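You operate a simulated robot arm through the tools that you are given. There is no shell and no other tool.

You are at the controls of a simulated robot arm. One attempt, no reset.

## Task
Crimp the blue connector on the bare wire end.
Fine: raise the crimp lever, push the connector home, one stroke down, lever up again. Where these are worked on the way, their far stop is far enough and under half their travel is too little: crimp lever.

Only the result counts: the job must be done as asked and must still hold three seconds after the hand-in. Knocking over, shifting, dropping, spilling or breaking anything else fails it.

## Robot
A 7-joint arm with a two-finger parallel gripper on a trunk, on a base that drives. Base frame: it is fixed to the floor where the robot stands at the start and does not move with it; the origin is under the middle of the robot, x ahead of it, y to its left, z up. Readings come in m, degrees, newtons and seconds.
With the tool pointing down near the work surface it reaches from about 0.28 to 0.72 m from the robot's upright axis, wherever it stands. Its first joint turns from -166.0 to 166.0 degrees. Places, roughly: bare wire end [0.5, -0.1, 0.8]; crimp lever [0.5, -0.2, 0.8]. Payload 3.43 kg.
The tool frame sits at the grasp point between the pads (the TCP): z along the fingers, y along the line on which they close. The tips reach 0.03 m beyond it. The gripper opens to 0.094 m. The fingers are 0.028 m wide and 0.01 m thick; the gripper's body (0.05 by 0.096 m) begins 0.055 m behind the TCP.
Orientation is that of the tool frame in the base frame, as a unit quaternion [x, y, z, w]. With the fingers straight down and closing along the base's y, the tool's x points along the base's -x, its y along +y and its z along -z.

## Interface
- The arm moves only by the tool move_arm. Its argument "rows" is a list of rows, each an object of numbers (a shift or turn left out is 0, a gripper value left out holds the last): "dx", "dy", "dz": the shift along the tool's x, y, z in m; "wx", "wy", "wz": the turn, a rotation vector about the tool's x, y, z in degrees. In form: [{"dx": .., "dy": .., "dz": .., "wx": .., "wy": .., "wz": ..}, ...]. A call has 1 to 20 rows; each row is the pose to reach, as a shift and turn from the pose commanded when the call began, along the tool's axes at that moment. "gripper" is the finger opening in m, from 0 to 0.094, set as the call begins (left out, the last holds). Rows are played at 5 a second. More than 0.05 m and 8.6 degrees between two rows, or a gripper value outside its range, and nothing of the call is played. A pose out of reach is approached as far as the arm can. The call stops where the force on the tool passes 40 N (or 10 N more than at its start, if that is more) or the arm is blocked; 0.2 s more then pass. Each finger travels about 0.108 m/s and halts on what it meets, pressing with about 24 N; the grip force reading is that of the motor and also rises with nothing between the fingers. The clock runs only during rows and for 0.2 s after the last one: add rows that repeat a pose to give the fingers time. It gives the time, the measured TCP pose, the force on the tool (base axes), the opening and the grip force at its end, in the units of the frame above (readings bear some noise), with the torque about the TCP (base axes, N m) and any sound that the robot's microphone picked up, and new pictures: "pictures" is both (left out), scene, wrist or none.
- Cameras (640 x 400 px; columns grow to the right, rows downward): "scene" is now at [0.3746, -0.0791, 1.1455]; the picture's right is [-0.00, -0.36, -0.93], its down [-0.36, -0.87, 0.34] and it looks along [-0.93, 0.34, -0.13] (base axes); focal length 214 px, centre (320, 200). "wrist" rides on the gripper at [0.076, 0.014, -0.103] in the tool frame; the picture's right is [-0.18, 0.98, 0.00], its down [-0.75, -0.14, -0.64] and it looks along [-0.63, -0.12, 0.77] (tool axes); focal length 243 px, centre (320, 200). There is no depth. A picture from a camera that has moved, and an enlarged one, comes with that camera's place and axes in the base frame and with its lens. The place of the scene camera against the robot may be out by one fixed shift of up to 0.012 m in any direction.
- move_column(by): slides the trunk up (or, below 0, down) by that many m; the arm and the scene camera ride with it, the base frame stays. It gives what a move gives, with no picture.
- roll_base(legs): drives the robot by 1 to 6 legs, each [ahead, left, turn to the left] in m, m and degrees, along the robot's own axes; the way and the turn of a leg run together, so that a leg with both is an arc; at most 1.5 m and 180 degrees a leg. The arm and the cameras ride along, it lands a little off, and it stops where it bumps. It gives what a move gives, and a new picture of the scene camera.
- head_to(pan, tilt): turns the head with the scene camera to pan (to the left, within 80 degrees either way) and tilt (down, from -29 to 69), counted from straight ahead of the robot. It gives what a move gives, and a new picture of the scene camera.
- inspect(camera, box): a new picture of the part [left, top, right, bottom] of that camera's present view, enlarged. The clock stands still meanwhile.
- close_job(): hands the job in; it is judged then, once.

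Nothing tells you exact positions but the pictures and the camera data. Unless the task says otherwise, let go and move clear before handing in.

The tools are called after "Request:" as name(argument=value, ...) on one line, values as JSON. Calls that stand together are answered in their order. move_arm: Moves the arm, as the interface text tells. Its arguments: {"type":"object","properties":{"rows":{"type":"array","items":{"type":"object","properties":{"dx":{"type":"number"},"dy":{"type":"number"},"dz":{"type":"number"},"wx":{"type":"number"},"wy":{"type":"number"},"wz":{"type":"number"}}}},"gripper":{"type":"number"},"pictures":{"type":"string","enum":["both","scene","wrist","none"]}},"required":["rows"]} The other tools are called the same way: move_column (by) slides the trunk up or down; roll_base (legs) drives the base; head_to (pan, tilt) turns the head that bears the scene camera; inspect (camera, box) takes an enlarged picture of a part of a camera's view; close_job () hands the job in.

At the start:

```text
t: 0.0
tool_pos: [0.3711, -0.1357, 1.0328]
ee_rot: [0.0, 1.0, 0.0, 0.0]
wrist_force: [0.5, -0.6, 0.4]
wrist_torque: [-0.01, 0.02, 0.02]
finger_gap: 0.094
gripper_force: 0.1
trunk travel left (down, up): [-0.15, 0.44]
robot x, y, heading: [-0.0001, -0.0025, 0.1]
head pan, tilt: [68.9, 68.8]
```

scene: 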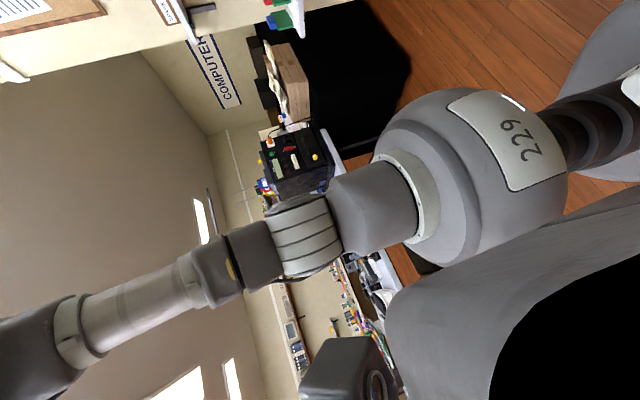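
wrist: 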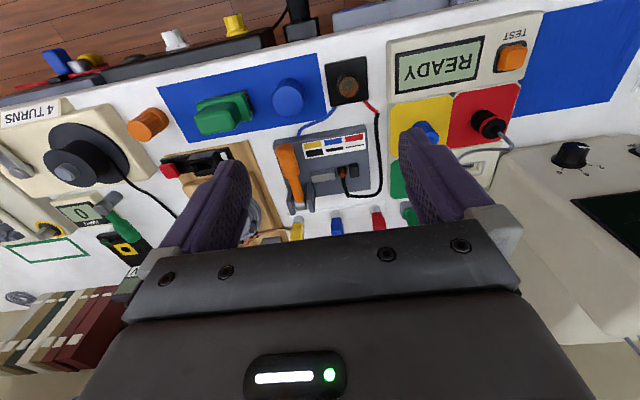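

The wrist camera shows a bench with a crimp station (grey plate with an orange lever) between the fingers. I'll turn the head toward the workspace and take an enlarged look through the wrist camera.

Request:
head_to(pan=-10, tilt=60)

Request:
inspect(camera="wrist", box=[240, 50, 440, 250])

```text
t: 1.5
tool_pos: [0.3715, -0.135, 1.0329]
ee_rot: [-0.001, 1.0, 0.0, 0.0]
wrist_force: [0.9, 0.6, -0.3]
wrist_torque: [0.02, 0.0, 0.03]
finger_gap: 0.094
gripper_force: 0.0
trunk travel left (down, up): [-0.15, 0.44]
robot x, y, heading: [-0.0025, 0.0008, 0.0]
head pan, tilt: [-10.0, 60.0]
camera scene: at [0.384, -0.1428, 1.1], right [0.0, -0.98, 0.17], down [-0.5, 0.15, 0.85], along [-0.87, -0.09, -0.49], focal length 214 px, centre (320, 200)
```

scene: 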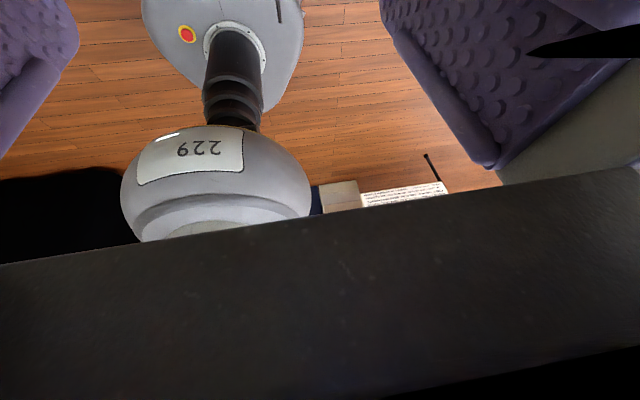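

```text
2.00 times, centred on (340, 150) of wrist
camera zoom: at [0.2948, -0.12, 1.1351], right [0.18, 0.98, 0.0], down [0.75, -0.14, 0.64], along [0.63, -0.12, -0.77], focal length 485 px, centre (280, 300)
```

zoom: 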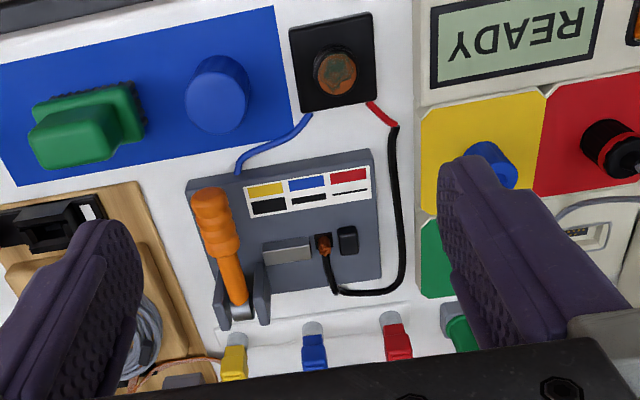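

The scene camera's optical axis seems to sit about 90° further down than the tilt reading, so I'll tilt the head to its upper limit to see the bench.

Request:
head_to(pan=0, tilt=-29)

```text
t: 3.1
tool_pos: [0.3713, -0.1354, 1.0323]
ee_rot: [0.0, 1.0, 0.0, 0.001]
wrist_force: [0.0, -0.4, 1.2]
wrist_torque: [0.0, -0.02, -0.01]
finger_gap: 0.0943
gripper_force: 0.0
trunk travel left (down, up): [-0.15, 0.44]
robot x, y, heading: [0.0001, 0.0015, 0.3]
head pan, tilt: [0.0, -28.6]
camera scene: at [0.5145, -0.1313, 1.0986], right [0.0, -1.0, 0.0], down [-0.88, 0.0, -0.48], along [0.48, 0.0, -0.88], focal length 214 px, centre (320, 200)
```

scene: 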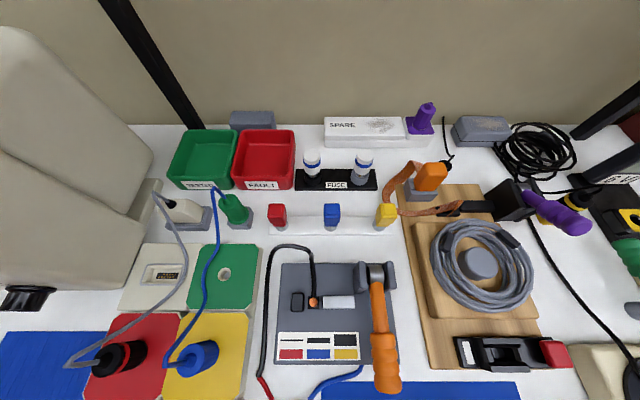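

Now the scene camera sees the crimp station well: grey plate, orange lever hinged at the far side, wire end in the die, coloured connectors behind. I'll enlarge it.

Request:
inspect(camera="scene", box=[250, 180, 430, 400])

Request:
inspect(camera="scene", box=[260, 190, 350, 250])

Request:
inspect(camera="scene", box=[270, 250, 410, 340])

```text
1.82 times, centred on (340, 290) of scene
camera zoom: at [0.5145, -0.1313, 1.0986], right [0.0, -1.0, 0.0], down [-0.88, 0.0, -0.48], along [0.48, 0.0, -0.88], focal length 390 px, centre (284, 36)
```

zoom: 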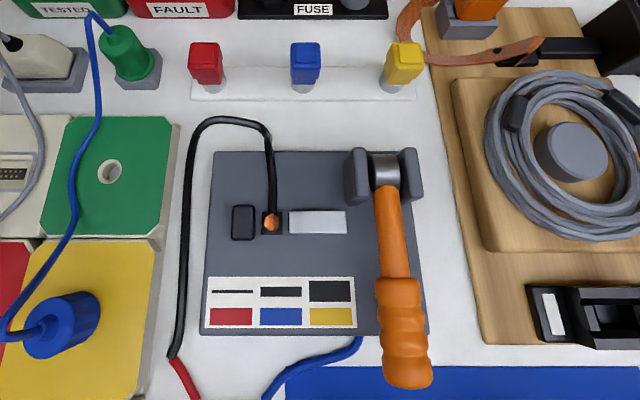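

```text
6.67 times, centred on (305, 220) of scene
camera zoom: at [0.5145, -0.1313, 1.0986], right [0.0, -1.0, 0.0], down [-0.88, 0.0, -0.48], along [0.48, 0.0, -0.88], focal length 1430 px, centre (420, 67)
```

zoom: 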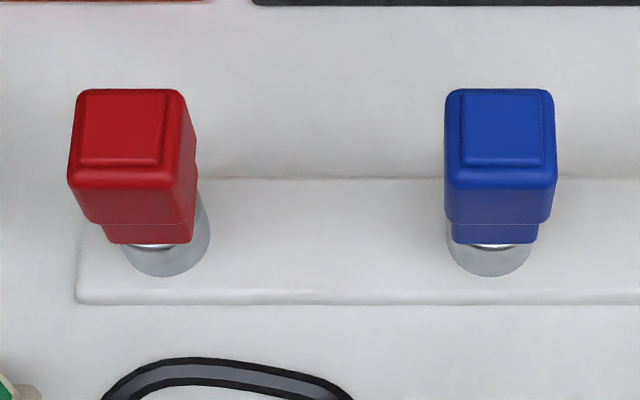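

```text
4.44 times, centred on (340, 295) of scene
camera zoom: at [0.5145, -0.1313, 1.0986], right [0.0, -1.0, 0.0], down [-0.88, 0.0, -0.48], along [0.48, 0.0, -0.88], focal length 953 px, centre (231, -222)
```

zoom: 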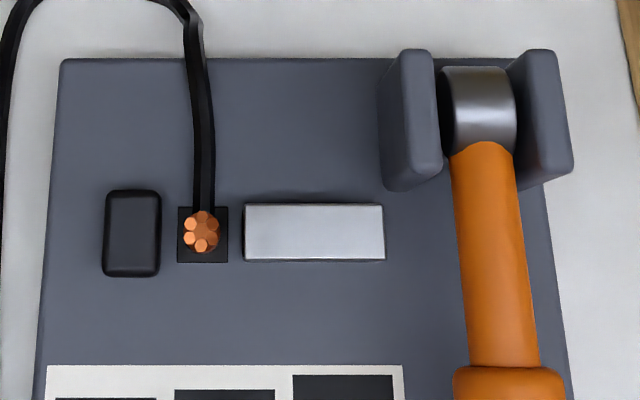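

The crimp station, orange lever (lying toward the robot, hinge far side), wire end and blue connector on its post are all visible; rough triangulation puts the handle tip near [0.447,-0.20,0.81] and the blue cap near [0.66,-0.15,0.79]. I'll lower the hand a bit for a second wrist view to refine these.

Request:
move_arm(rows=[{"dz": 0.02}, {"dz": 0.04}, {"dz": 0.06}, {"dx": -0.01, "dz": 0.08}, {"dx": -0.02, "dz": 0.1}], pictures="both")

```text
t: 4.3
tool_pos: [0.3921, -0.1369, 0.9339]
ee_rot: [0.0, 1.0, 0.0, 0.0]
wrist_force: [0.5, 0.3, 0.2]
wrist_torque: [0.01, 0.02, -0.02]
finger_gap: 0.0937
gripper_force: 0.1
trunk travel left (down, up): [-0.15, 0.44]
robot x, y, heading: [-0.0008, -0.001, -0.1]
head pan, tilt: [0.0, -28.6]
camera scene: at [0.5352, -0.1328, 0.999], right [0.0, -1.0, 0.0], down [-0.88, 0.0, -0.48], along [0.48, 0.0, -0.88], focal length 214 px, centre (320, 200)
camera wrist: at [0.3155, -0.1216, 1.0354], right [0.18, 0.98, 0.0], down [0.75, -0.14, 0.64], along [0.63, -0.12, -0.77], focal length 243 px, centre (320, 200)
```

scene: 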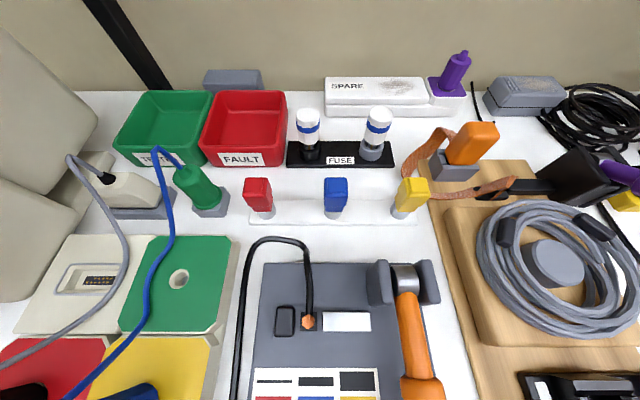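
wrist: 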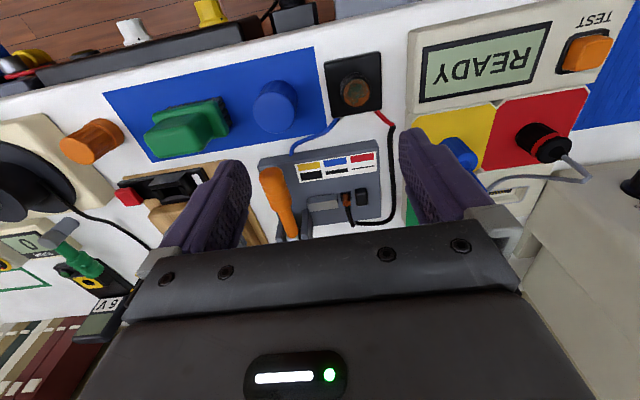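

The "scene" camera actually rides with the hand, sitting ahead of the fingers and looking at the bench. I'll take enlarged views from both cameras here to refine positions.

Request:
inspect(camera="wrist", box=[240, 130, 420, 250])

Request:
inspect(camera="scene", box=[240, 160, 460, 400])

Request:
head_to(pan=0, tilt=10)

```text
3.33 times, centred on (330, 190) of wrist
camera zoom: at [0.3155, -0.1216, 1.0354], right [0.18, 0.98, 0.0], down [0.75, -0.14, 0.64], along [0.63, -0.12, -0.77], focal length 809 px, centre (287, 233)
```

zoom: 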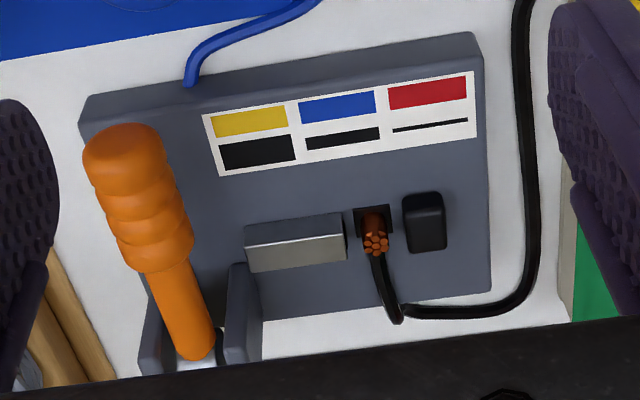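

```text
1.67 times, centred on (350, 280) of scene
camera zoom: at [0.5352, -0.1328, 0.999], right [0.0, -1.0, 0.0], down [-0.88, 0.0, -0.48], along [0.48, 0.0, -0.88], focal length 358 px, centre (270, 67)
```

zoom: 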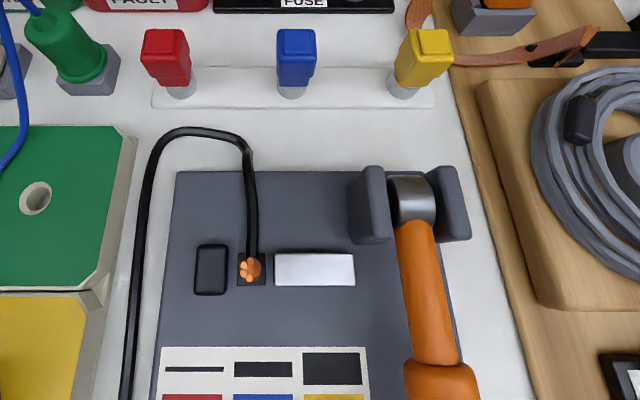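

```text
t: 5.4
tool_pos: [0.3929, -0.1358, 0.9334]
ee_rot: [0.0, 1.0, 0.001, 0.0]
wrist_force: [-0.4, 0.4, -0.7]
wrist_torque: [-0.01, -0.01, 0.0]
finger_gap: 0.094
gripper_force: 0.0
trunk travel left (down, up): [-0.15, 0.44]
robot x, y, heading: [-0.0018, 0.0017, -0.1]
head pan, tilt: [0.0, 10.0]
camera scene: at [0.4788, -0.1327, 0.9734], right [0.0, -1.0, 0.0], down [-0.98, 0.0, 0.17], along [-0.17, 0.0, -0.98], focal length 214 px, centre (320, 200)
```

scene: 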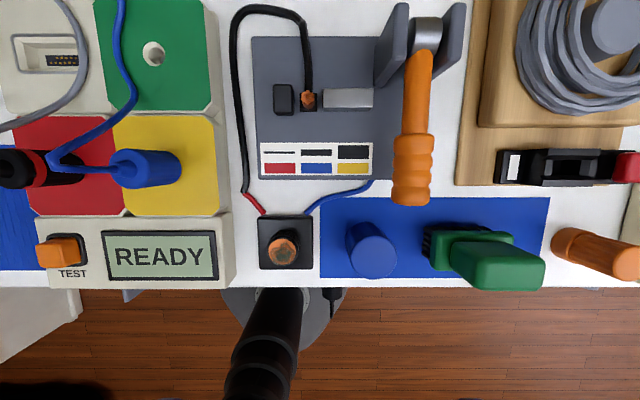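

Both cameras give a consistent picture; to calibrate the scene camera's fixed shift I'll look back at the fingertips with it.

Request:
head_to(pan=0, tilt=30)

Request:
inspect(camera="wrist", box=[310, 170, 380, 220])

```text
t: 6.2
tool_pos: [0.3921, -0.1376, 0.9333]
ee_rot: [0.001, 1.0, 0.0, 0.0]
wrist_force: [0.0, -0.8, -0.1]
wrist_torque: [-0.01, 0.0, -0.02]
finger_gap: 0.0939
gripper_force: 0.1
trunk travel left (down, up): [-0.15, 0.44]
robot x, y, heading: [-0.0018, -0.0009, 0.2]
head pan, tilt: [0.0, 30.0]
camera scene: at [0.4464, -0.1327, 0.9759], right [0.0, -1.0, 0.0], down [-0.87, 0.0, 0.5], along [-0.5, 0.0, -0.87], focal length 214 px, centre (320, 200)
```

scene: 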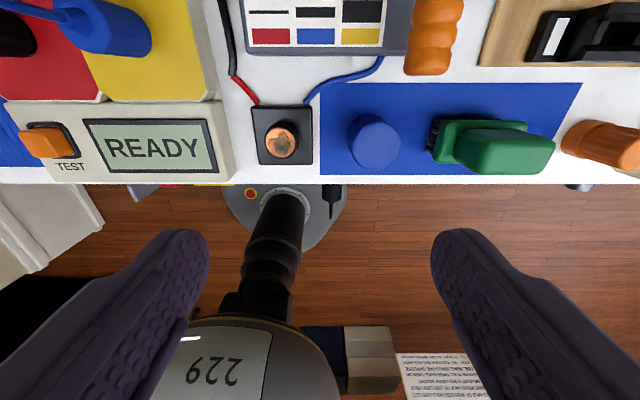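

```text
8.00 times, centred on (345, 195) of wrist
camera zoom: at [0.315, -0.1215, 1.0358], right [0.18, 0.98, 0.0], down [0.75, -0.14, 0.64], along [0.63, -0.12, -0.77], focal length 1941 px, centre (120, 240)
```

zoom: 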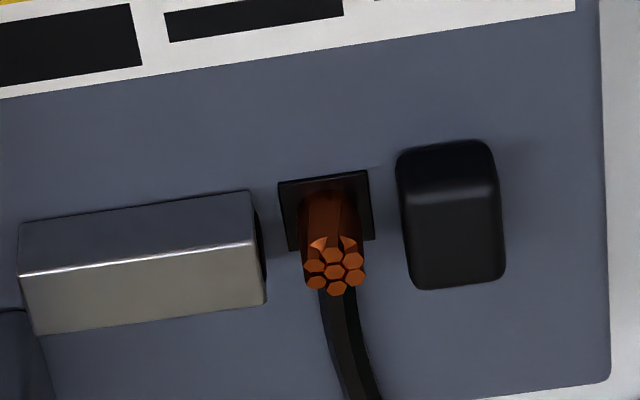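

The fingertips are visible from the front. I'll enlarge them to calibrate the scene camera's offset, then see them at another tilt.

Request:
inspect(camera="scene", box=[140, 200, 500, 400])

Request:
head_to(pan=0, tilt=50)

```text
1.78 times, centred on (320, 300) of scene
camera zoom: at [0.4464, -0.1327, 0.9759], right [0.0, -1.0, 0.0], down [-0.87, 0.0, 0.5], along [-0.5, 0.0, -0.87], focal length 381 px, centre (320, 22)
```

zoom: 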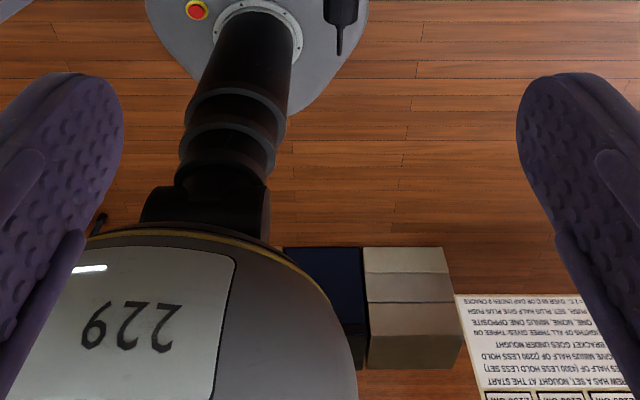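

```text
t: 7.1
tool_pos: [0.3908, -0.1368, 0.933]
ee_rot: [0.0, 1.0, 0.001, 0.0]
wrist_force: [0.2, -0.6, 0.1]
wrist_torque: [0.02, -0.04, 0.04]
finger_gap: 0.094
gripper_force: 0.0
trunk travel left (down, up): [-0.15, 0.44]
robot x, y, heading: [0.0025, -0.0028, 0.0]
head pan, tilt: [0.0, 50.0]
camera scene: at [0.4169, -0.1327, 0.9893], right [0.0, -1.0, 0.0], down [-0.64, 0.0, 0.77], along [-0.77, 0.0, -0.64], focal length 214 px, centre (320, 200)
```

scene: 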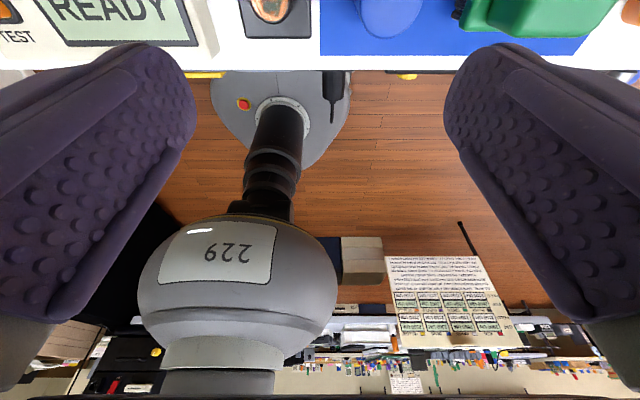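

The fingertip view gives a scene-camera correction of roughly (+5, −4, −4) mm. Next I'll shift the hand to the right (−y) at the same height to get a side view of lever and die.

Request:
move_arm(rows=[{"dx": -0.01, "dy": -0.03}, {"dx": -0.02, "dy": -0.06}, {"dx": -0.03, "dy": -0.09}, {"dx": -0.04, "dy": -0.12}, {"dx": -0.05, "dy": -0.15}, {"dx": -0.06, "dy": -0.18}, {"dx": -0.06, "dy": -0.2}], pictures="none")

Request:
head_to(pan=55, tilt=0)

```text
t: 8.7
tool_pos: [0.4507, -0.3358, 0.9313]
ee_rot: [0.0, 1.0, 0.0, 0.0]
wrist_force: [-0.5, 0.1, 0.5]
wrist_torque: [0.0, 0.01, -0.03]
finger_gap: 0.094
gripper_force: 0.0
trunk travel left (down, up): [-0.15, 0.44]
robot x, y, heading: [0.0007, 0.0018, 0.3]
head pan, tilt: [0.0, 50.0]
```

```text
t: 9.9
tool_pos: [0.4498, -0.335, 0.933]
ee_rot: [-0.001, 1.0, 0.0, 0.0]
wrist_force: [-0.4, 0.1, 0.0]
wrist_torque: [0.01, -0.03, 0.03]
finger_gap: 0.0943
gripper_force: 0.0
trunk travel left (down, up): [-0.15, 0.44]
robot x, y, heading: [-0.0008, -0.0017, -0.0]
head pan, tilt: [55.0, 0.0]
camera scene: at [0.5532, -0.2578, 1.0142], right [0.0, -0.57, -0.82], down [-1.0, 0.0, 0.0], along [0.0, 0.82, -0.57], focal length 214 px, centre (320, 200)
```

scene: 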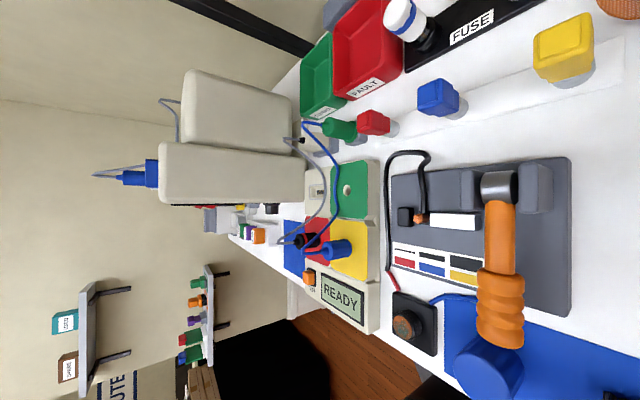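

This side-on view shows the lever and die well. I'll enlarge both the lever and the wire/connector.

Request:
inspect(camera="scene", box=[380, 140, 600, 360])

Request:
inspect(camera="scene", box=[380, 60, 500, 240])

Request:
head_to(pan=75, tilt=0)

```text
1.82 times, centred on (490, 250) of scene
camera zoom: at [0.5532, -0.2578, 1.0142], right [0.0, -0.57, -0.82], down [-1.0, 0.0, 0.0], along [0.0, 0.82, -0.57], focal length 390 px, centre (11, 109)
```

zoom: 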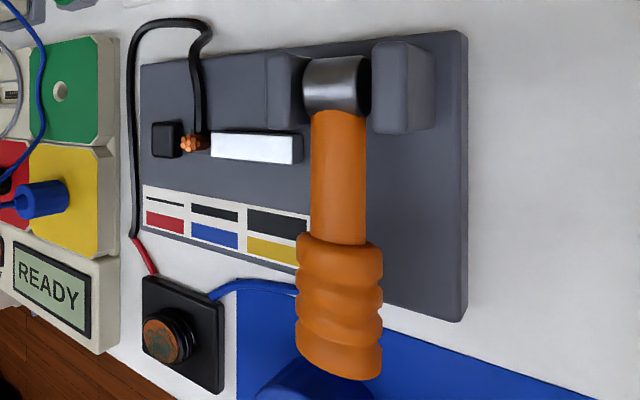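

```text
2.22 times, centred on (440, 150) of scene
camera zoom: at [0.5532, -0.2578, 1.0142], right [0.0, -0.57, -0.82], down [-1.0, 0.0, 0.0], along [0.0, 0.82, -0.57], focal length 477 px, centre (53, 311)
```

zoom: 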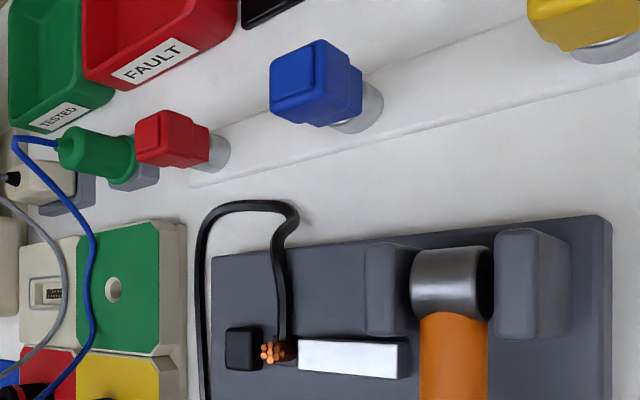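

```text
t: 10.7
tool_pos: [0.4492, -0.3359, 0.933]
ee_rot: [0.0, 1.0, 0.0, 0.0]
wrist_force: [0.4, 0.9, -0.8]
wrist_torque: [-0.01, -0.01, 0.04]
finger_gap: 0.0939
gripper_force: 0.0
trunk travel left (down, up): [-0.15, 0.44]
robot x, y, heading: [-0.0017, 0.0002, -0.1]
head pan, tilt: [75.0, 0.0]
camera scene: at [0.5533, -0.2445, 1.0425], right [0.0, -0.26, -0.97], down [-1.0, 0.0, 0.0], along [0.0, 0.97, -0.26], focal length 214 px, centre (320, 200)
```

scene: 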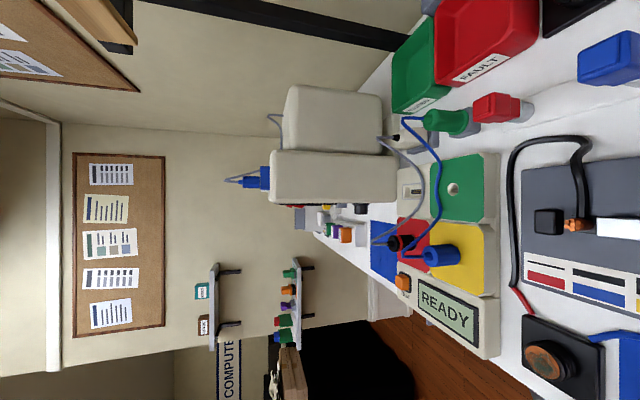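

The lever lies about horizontal at z≈0.80 with hinge near [0.568,−0.206,0.80] and grip end near x≈0.447; the grip is about 33 mm thick. I'll move above the grip and check alignment with both cameras.

Request:
move_arm(rows=[{"dy": 0.03}, {"dx": -0.005, "dy": 0.06}, {"dx": -0.01, "dy": 0.09}, {"dx": -0.015, "dy": 0.12}, {"dx": -0.015, "dy": 0.13, "dz": 0.015}, {"dx": -0.015, "dy": 0.13, "dz": 0.03}], pictures="wrist")

Request:
head_to(pan=0, tilt=25)

```text
t: 12.1
tool_pos: [0.4673, -0.2048, 0.9027]
ee_rot: [0.0, 1.0, 0.001, 0.0]
wrist_force: [0.5, -0.1, -0.4]
wrist_torque: [0.01, 0.01, 0.01]
finger_gap: 0.0939
gripper_force: 0.0
trunk travel left (down, up): [-0.15, 0.44]
robot x, y, heading: [0.0004, -0.0019, 0.1]
head pan, tilt: [75.0, 0.0]
camera wrist: at [0.39, -0.1901, 1.0049], right [0.18, 0.98, 0.0], down [0.75, -0.14, 0.64], along [0.63, -0.12, -0.77], focal length 243 px, centre (320, 200)
```

wrist: 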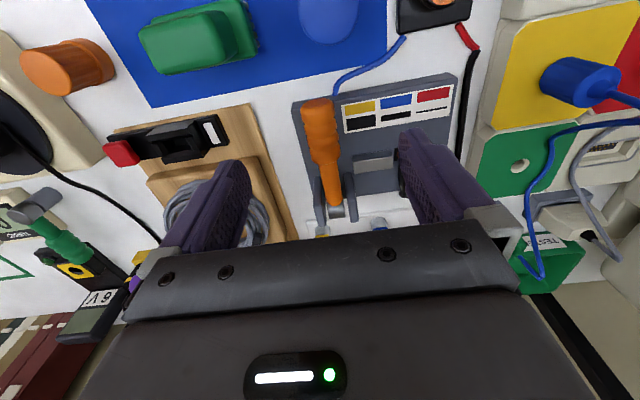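

```text
t: 13.6
tool_pos: [0.4658, -0.2053, 0.903]
ee_rot: [0.0, 1.0, 0.0, 0.0]
wrist_force: [-0.4, 0.1, 0.3]
wrist_torque: [-0.01, 0.04, 0.0]
finger_gap: 0.0939
gripper_force: 0.2
trunk travel left (down, up): [-0.15, 0.44]
robot x, y, heading: [0.0006, 0.0019, 0.1]
head pan, tilt: [0.0, 25.0]
camera scene: at [0.5292, -0.2014, 0.9435], right [0.0, -1.0, 0.0], down [-0.91, 0.0, 0.42], along [-0.42, 0.0, -0.91], focal length 214 px, centre (320, 200)
```

scene: 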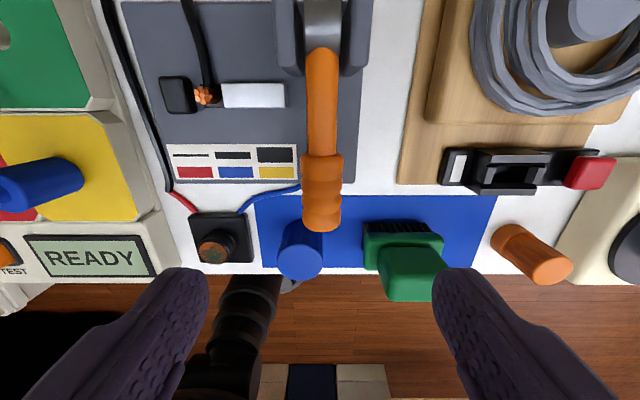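

The lever's line coincides with the gripper's mid-plane (y≈−0.205), and the grip spans x≈0.445–0.505. I'll narrow the fingers to 0.06 and descend over the grip at x≈0.465.

Request:
move_arm(rows=[{"dz": 0.02}, {"dz": 0.04}, {"dz": 0.06}, {"dz": 0.075}], gripper=0.062, pictures="both")

```text
t: 14.6
tool_pos: [0.4671, -0.2055, 0.8284]
ee_rot: [0.0, 1.0, 0.0, 0.0]
wrist_force: [-0.2, -0.3, 0.5]
wrist_torque: [-0.03, 0.02, -0.01]
finger_gap: 0.0621
gripper_force: 0.0
trunk travel left (down, up): [-0.15, 0.44]
robot x, y, heading: [0.0057, 0.0033, 0.0]
head pan, tilt: [0.0, 25.0]
camera scene: at [0.5301, -0.2017, 0.8691], right [0.0, -1.0, 0.0], down [-0.91, 0.0, 0.42], along [-0.42, 0.0, -0.91], focal length 214 px, centre (320, 200)
camera wrist: at [0.3907, -0.1904, 0.9306], right [0.18, 0.98, 0.0], down [0.75, -0.14, 0.64], along [0.63, -0.12, -0.77], focal length 243 px, centre (320, 200)
```

scene: 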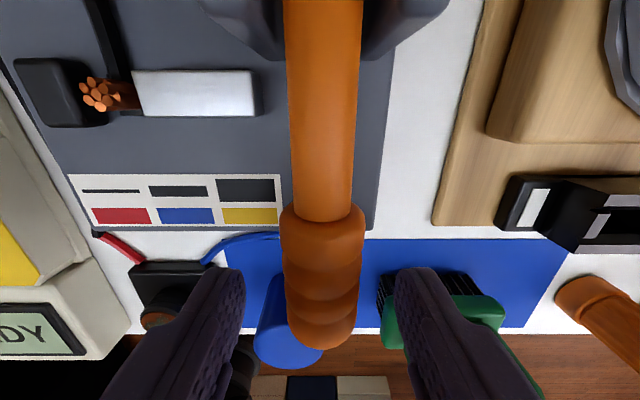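
wrist: 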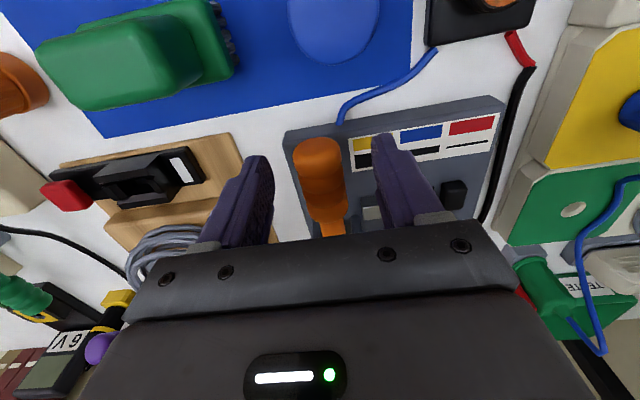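

The handle is centred between the fingers, but its end may sit a bit higher than I assumed. I'll enlarge both views before closing.

Request:
inspect(camera="wrist", box=[230, 110, 450, 250])

Request:
inspect(camera="scene", box=[200, 180, 440, 400])

Request:
head_to(pan=0, tilt=60)

```text
2.86 times, centred on (340, 180) of wrist
camera zoom: at [0.3907, -0.1904, 0.9306], right [0.18, 0.98, 0.0], down [0.75, -0.14, 0.64], along [0.63, -0.12, -0.77], focal length 693 px, centre (263, 257)
```

zoom: 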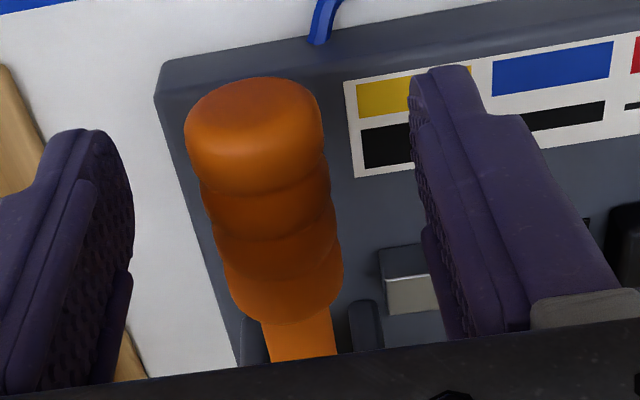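

```text
1.82 times, centred on (320, 290) of scene
camera zoom: at [0.5301, -0.2017, 0.8691], right [0.0, -1.0, 0.0], down [-0.91, 0.0, 0.42], along [-0.42, 0.0, -0.91], focal length 390 px, centre (320, 36)
```

zoom: 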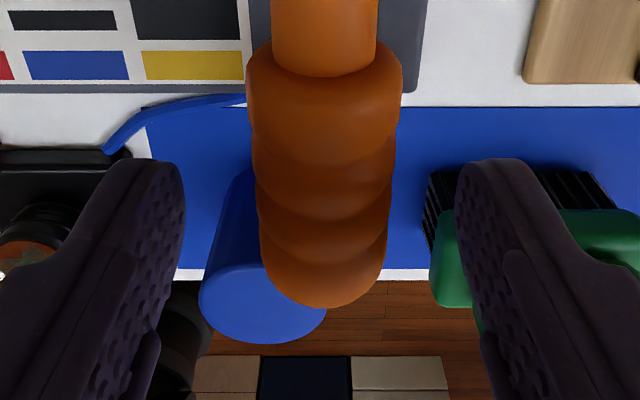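

```text
t: 15.6
tool_pos: [0.4668, -0.2048, 0.8289]
ee_rot: [0.001, 1.0, 0.0, -0.001]
wrist_force: [-0.1, -0.3, 0.2]
wrist_torque: [-0.02, 0.03, 0.01]
finger_gap: 0.0619
gripper_force: 0.1
trunk travel left (down, up): [-0.15, 0.44]
robot x, y, heading: [0.0007, 0.0042, 0.1]
head pan, tilt: [0.0, 60.0]
camera scene: at [0.4798, -0.2017, 0.8948], right [0.0, -1.0, 0.0], down [-0.5, 0.0, 0.87], along [-0.87, 0.0, -0.5], focal length 214 px, centre (320, 200)
```

scene: 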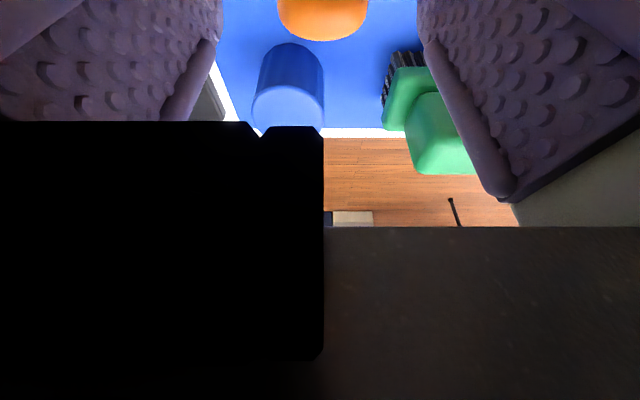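

The grip is centred; its axis at x≈0.467 sits near z≈0.81. I'll go down to that height and close on it.

Request:
move_arm(rows=[{"dz": 0.01}, {"dz": 0.018}], pictures="none")

Request:
move_arm(rows=[{"dz": 0}, {"dz": 0}, {"dz": 0}, {"dz": 0}], gripper=0.02, pictures="wrist")

```text
t: 16.2
tool_pos: [0.4656, -0.2063, 0.8084]
ee_rot: [0.001, 1.0, 0.0, 0.0]
wrist_force: [0.0, -0.1, 0.0]
wrist_torque: [0.01, -0.02, -0.02]
finger_gap: 0.062
gripper_force: 0.0
trunk travel left (down, up): [-0.15, 0.44]
robot x, y, heading: [0.0024, 0.0009, 0.0]
head pan, tilt: [0.0, 60.0]
```

```text
t: 17.2
tool_pos: [0.4672, -0.2057, 0.8093]
ee_rot: [0.001, 1.0, 0.0, 0.0]
wrist_force: [-0.3, -8.3, 0.0]
wrist_torque: [-0.12, -0.02, 0.03]
finger_gap: 0.0322
gripper_force: 45.2
trunk travel left (down, up): [-0.15, 0.44]
robot x, y, heading: [-0.0016, -0.0037, 0.1]
head pan, tilt: [0.0, 60.0]
camera wrist: at [0.3899, -0.1911, 0.9119], right [0.18, 0.98, 0.0], down [0.75, -0.14, 0.64], along [0.63, -0.12, -0.77], focal length 243 px, centre (320, 200)
```

wrist: 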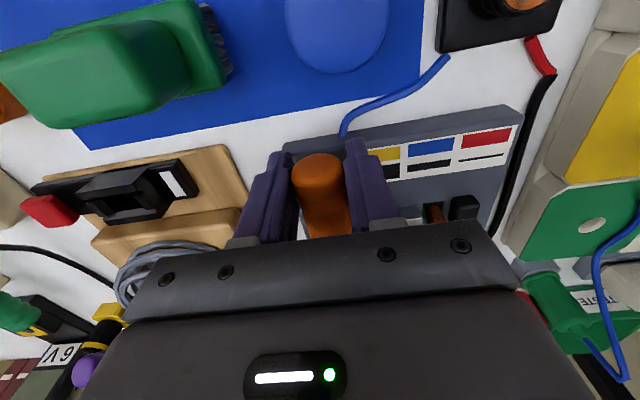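

Gripped the handle (gap 32 mm). Now I'll start lifting it along an arc about the hinge, first about 20°.

Request:
move_arm(rows=[{"dx": -0.001, "dy": -0.0005, "dz": -0.0088}, {"dx": -0.0028, "dy": -0.001, "dz": -0.0174}, {"dx": -0.0053, "dy": -0.001, "dz": -0.0259}, {"dx": -0.0085, "dy": -0.001, "dz": -0.0341}], pictures="wrist")

```text
t: 18.2
tool_pos: [0.4721, -0.2059, 0.8428]
ee_rot: [0.0, 1.0, 0.001, -0.002]
wrist_force: [-15.0, -2.9, -10.4]
wrist_torque: [-0.04, 1.42, 0.0]
finger_gap: 0.0276
gripper_force: 45.2
trunk travel left (down, up): [-0.15, 0.44]
robot x, y, heading: [0.0018, 0.0015, -0.1]
head pan, tilt: [0.0, 60.0]
camera wrist: at [0.3973, -0.1913, 0.9459], right [0.18, 0.98, 0.0], down [0.76, -0.14, 0.64], along [0.63, -0.12, -0.77], focal length 243 px, centre (320, 200)
```

wrist: 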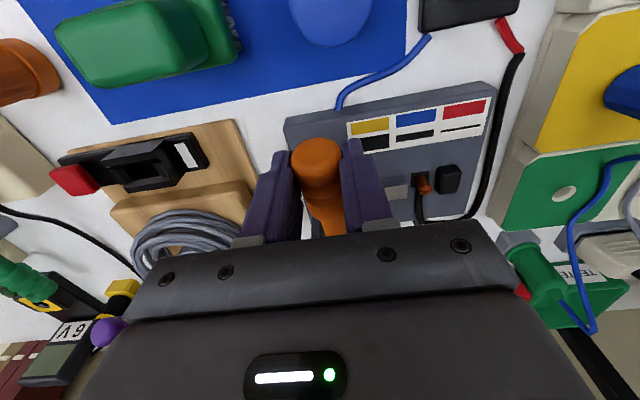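

The lever is rising; forces suggest a slightly flatter arc than modelled (hinge at about grasp height). I'll continue with the corrected arc to about 45°.

Request:
move_arm(rows=[{"dx": -0.001, "dz": -0.0088}, {"dx": -0.0051, "dz": -0.0167}, {"dx": -0.0099, "dz": -0.0241}, {"dx": -0.0153, "dz": -0.0311}, {"dx": -0.0212, "dz": -0.0377}], pictures="wrist")

```text
t: 19.4
tool_pos: [0.4961, -0.2049, 0.8812]
ee_rot: [0.0, 1.0, 0.0, 0.0]
wrist_force: [-15.0, -1.7, -7.3]
wrist_torque: [-0.03, 1.53, -0.03]
finger_gap: 0.0274
gripper_force: 44.9
trunk travel left (down, up): [-0.15, 0.44]
robot x, y, heading: [-0.0001, 0.0004, -0.2]
head pan, tilt: [0.0, 60.0]
camera wrist: at [0.4199, -0.1912, 0.984], right [0.18, 0.98, 0.0], down [0.75, -0.14, 0.64], along [0.63, -0.12, -0.77], focal length 243 px, centre (320, 200)
```

wrist: 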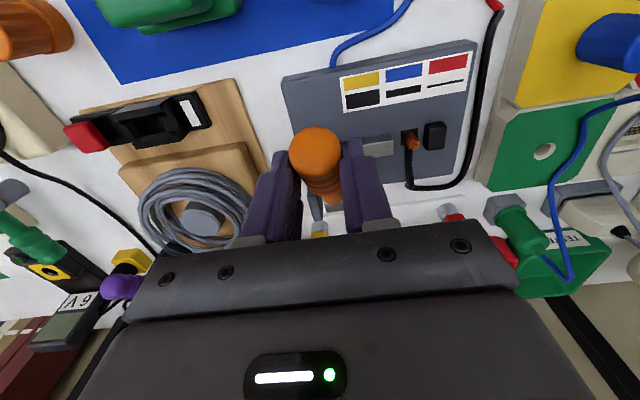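

The lever follows nicely at about 45°. I'll continue to about 75°, watching for a stop.

Request:
move_arm(rows=[{"dx": -0.0066, "dz": -0.006}, {"dx": -0.0136, "dz": -0.0113}, {"dx": -0.0211, "dz": -0.0161}, {"dx": -0.0289, "dz": -0.0202}, {"dx": -0.0371, "dz": -0.0236}, {"dx": -0.0455, "dz": -0.0262}], pictures="wrist")

```text
t: 20.8
tool_pos: [0.5395, -0.2063, 0.9071]
ee_rot: [0.0, 1.0, 0.0, 0.002]
wrist_force: [-18.5, -8.3, 6.1]
wrist_torque: [-0.22, 1.61, 0.1]
finger_gap: 0.0278
gripper_force: 45.6
trunk travel left (down, up): [-0.15, 0.44]
robot x, y, heading: [-0.0, -0.0011, 0.1]
head pan, tilt: [0.0, 60.0]
camera wrist: at [0.4625, -0.1911, 1.0111], right [0.18, 0.98, 0.0], down [0.75, -0.14, 0.64], along [0.63, -0.12, -0.77], focal length 243 px, centre (320, 200)
```

wrist: 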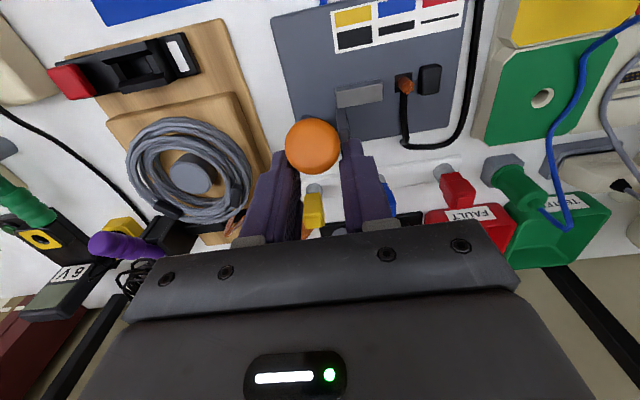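

The lever is at about 74°; a circle fit gives hinge [0.568, 0.810] with radius 0.101. I'll go on toward 90° and feel for the far stop.

Request:
move_arm(rows=[{"dx": -0.0084, "dz": -0.0027}, {"dx": -0.0172, "dz": -0.0038}, {"dx": -0.026, "dz": -0.0042}], pictures="both")

```text
t: 21.6
tool_pos: [0.5713, -0.2062, 0.9116]
ee_rot: [-0.001, 1.0, -0.001, 0.002]
wrist_force: [3.0, -10.1, 1.7]
wrist_torque: [-0.31, -0.09, 0.16]
finger_gap: 0.0257
gripper_force: 4.9
trunk travel left (down, up): [-0.15, 0.44]
robot x, y, heading: [0.0015, 0.0008, 0.4]
head pan, tilt: [0.0, 60.0]
camera scene: at [0.5828, -0.2017, 0.9779], right [0.0, -1.0, 0.0], down [-0.5, 0.0, 0.86], along [-0.86, 0.0, -0.5], focal length 214 px, centre (320, 200)
camera wrist: at [0.4933, -0.1905, 1.0135], right [0.18, 0.98, 0.0], down [0.75, -0.14, 0.65], along [0.63, -0.12, -0.76], focal length 243 px, centre (320, 200)
```

scene: 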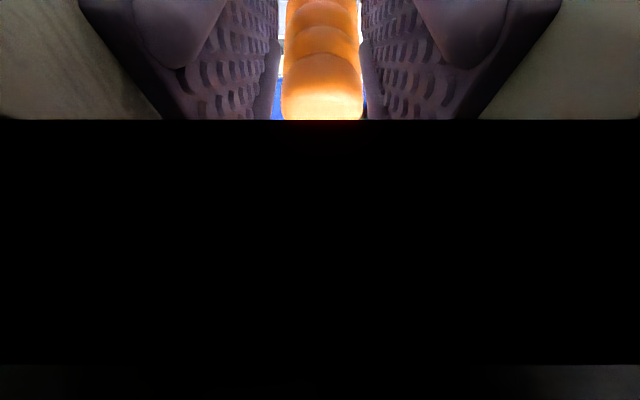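
wrist: 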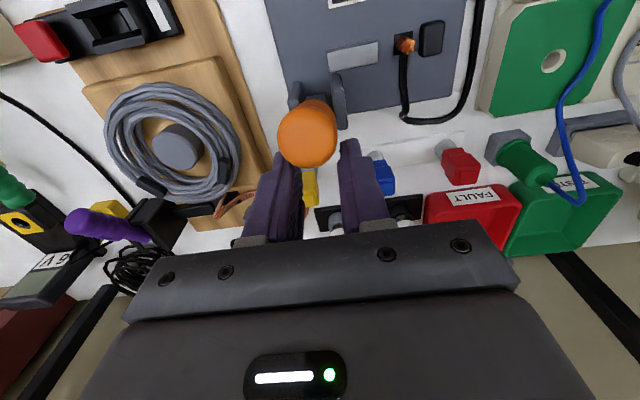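

The handle slid out of the pads near 75° — evidently its far stop — and the lever seems to stay up. I'll open the fingers, rise straight up, and look.

Request:
move_arm(rows=[{"dz": 0}, {"dz": 0}, {"dz": -0.02}, {"dz": -0.04}, {"dz": -0.06}, {"dz": -0.07}], gripper=0.075, pictures="wrist")

Request:
head_to(pan=0, tilt=15)

```text
t: 23.0
tool_pos: [0.5668, -0.2073, 0.9819]
ee_rot: [0.0, 1.0, 0.001, 0.0]
wrist_force: [-0.5, 0.2, 0.5]
wrist_torque: [0.02, 0.0, -0.02]
finger_gap: 0.0748
gripper_force: 0.1
trunk travel left (down, up): [-0.15, 0.44]
robot x, y, heading: [-0.0006, -0.001, 0.1]
head pan, tilt: [0.0, 60.0]
camera wrist: at [0.49, -0.1919, 1.0846], right [0.18, 0.98, 0.0], down [0.75, -0.14, 0.64], along [0.63, -0.12, -0.77], focal length 243 px, centre (320, 200)
```

wrist: 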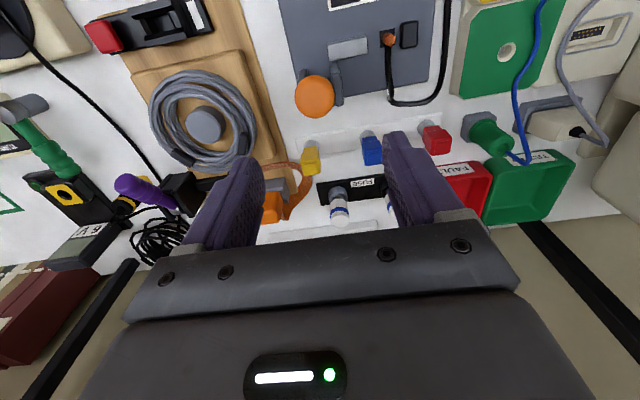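

```text
t: 24.1
tool_pos: [0.5658, -0.2068, 0.9805]
ee_rot: [0.0, 1.0, 0.0, 0.0]
wrist_force: [0.7, -0.4, 0.1]
wrist_torque: [-0.02, 0.01, -0.01]
finger_gap: 0.0748
gripper_force: 0.2
trunk travel left (down, up): [-0.15, 0.44]
robot x, y, heading: [-0.0003, 0.0004, 0.1]
head pan, tilt: [0.0, 15.0]
camera scene: at [0.6456, -0.2032, 1.0214], right [0.0, -1.0, 0.0], down [-0.97, 0.0, 0.26], along [-0.26, 0.0, -0.97], focal length 214 px, centre (320, 200)
```

scene: 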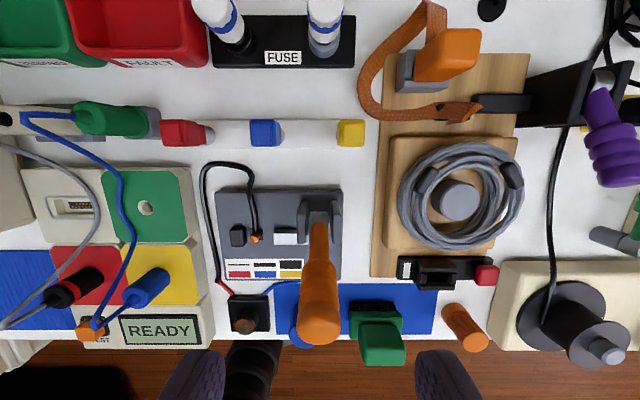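

The lever stays up at about 75°. I'll enlarge the die area and the blue connector from this position.

Request:
inspect(camera="scene", box=[210, 180, 350, 290])

Request:
inspect(camera="scene", box=[220, 100, 320, 170])

Request:
inspect(camera="wrist", box=[280, 10, 440, 110])

Request:
inspect(camera="wrist", box=[330, 100, 430, 180])

```text
3.64 times, centred on (280, 235) of scene
camera zoom: at [0.6456, -0.2032, 1.0214], right [0.0, -1.0, 0.0], down [-0.97, 0.0, 0.26], along [-0.26, 0.0, -0.97], focal length 780 px, centre (466, 73)
```

zoom: 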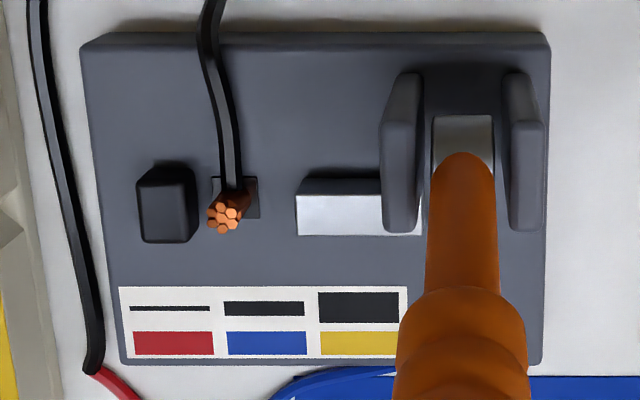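

```text
5.71 times, centred on (270, 135) of scene
camera zoom: at [0.6456, -0.2032, 1.0214], right [0.0, -1.0, 0.0], down [-0.97, 0.0, 0.26], along [-0.26, 0.0, -0.97], focal length 1226 px, centre (606, 571)
```

zoom: 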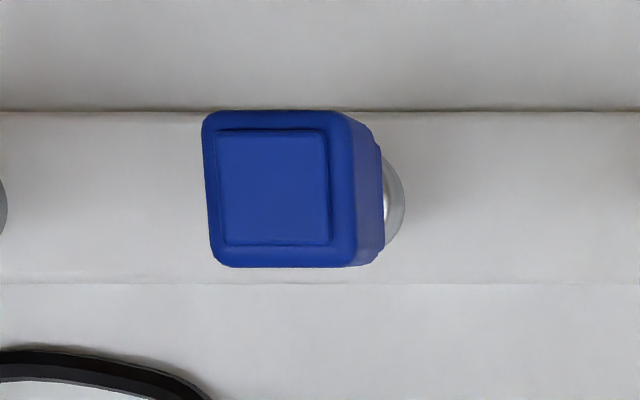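

```text
4.00 times, centred on (360, 60) of wrist
camera zoom: at [0.4902, -0.1919, 1.0843], right [0.18, 0.98, 0.0], down [0.75, -0.14, 0.64], along [0.63, -0.12, -0.77], focal length 970 px, centre (160, 760)
```

zoom: 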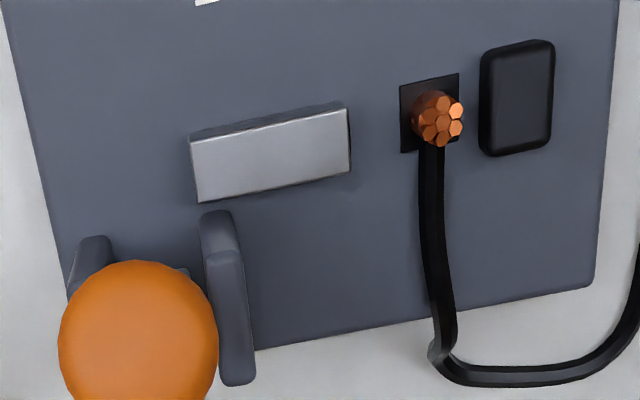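

```text
5.00 times, centred on (380, 140) of wrist
camera zoom: at [0.4902, -0.1919, 1.0843], right [0.18, 0.98, 0.0], down [0.75, -0.14, 0.64], along [0.63, -0.12, -0.77], focal length 1213 px, centre (20, 500)
```

zoom: 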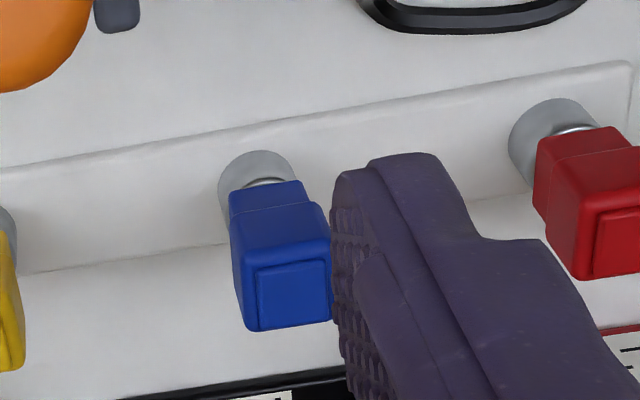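

The die is clear now: copper end at about [0.536,−0.125,0.779], bar retracted, blue cap (25 mm square) at about [0.659,−0.152], top z≈0.807. I'll move above the blue connector.

Request:
move_arm(rows=[{"dx": -0.03, "dy": 0.018}, {"dx": -0.06, "dy": 0.037}, {"dx": -0.093, "dy": 0.055}, {"dx": -0.093, "dy": 0.055, "dz": 0.03}, {"dx": -0.093, "dy": 0.055, "dz": 0.06}, {"dx": -0.093, "dy": 0.055, "dz": 0.09}], gripper=0.06, pictures="wrist")

Request:
head_to(pan=0, tilt=25)

```text
t: 25.5
tool_pos: [0.6602, -0.1519, 0.8925]
ee_rot: [0.0, 1.0, 0.0, 0.0]
wrist_force: [0.5, -0.1, 0.1]
wrist_torque: [0.01, 0.0, 0.0]
finger_gap: 0.0597
gripper_force: 0.0
trunk travel left (down, up): [-0.15, 0.44]
robot x, y, heading: [0.004, -0.0034, 0.2]
head pan, tilt: [0.0, 15.0]
camera wrist: at [0.5846, -0.1365, 0.9951], right [0.18, 0.98, 0.0], down [0.75, -0.14, 0.64], along [0.63, -0.12, -0.77], focal length 243 px, centre (320, 200)
```

wrist: 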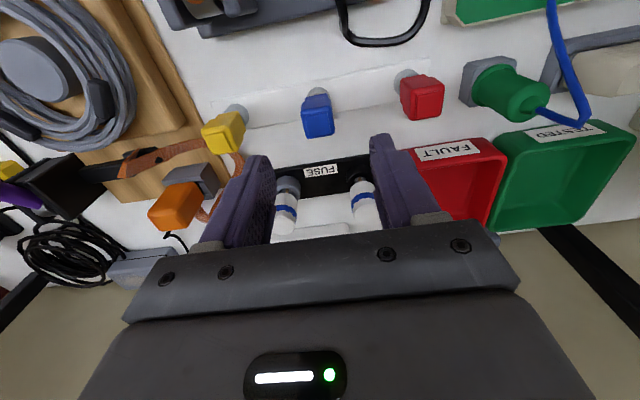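

```text
t: 26.2
tool_pos: [0.6609, -0.1516, 0.8933]
ee_rot: [0.0, 1.0, 0.0, 0.0]
wrist_force: [0.0, 0.6, -0.5]
wrist_torque: [-0.02, 0.02, -0.07]
finger_gap: 0.0599
gripper_force: 0.1
trunk travel left (down, up): [-0.15, 0.44]
robot x, y, heading: [-0.0036, 0.0005, -0.0]
head pan, tilt: [0.0, 25.0]
camera scene: at [0.7237, -0.1479, 0.934], right [0.0, -1.0, 0.0], down [-0.91, 0.0, 0.42], along [-0.42, 0.0, -0.91], focal length 214 px, centre (320, 200)
```

scene: 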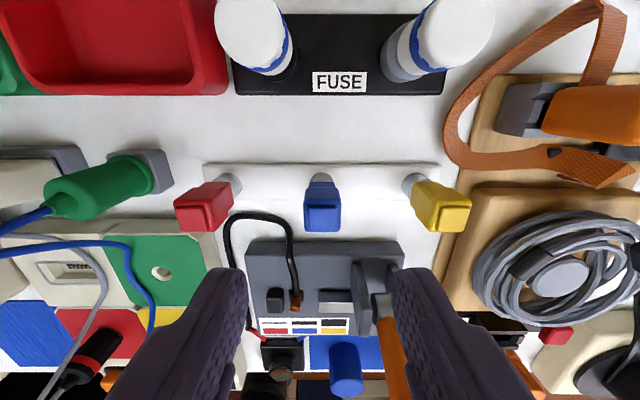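

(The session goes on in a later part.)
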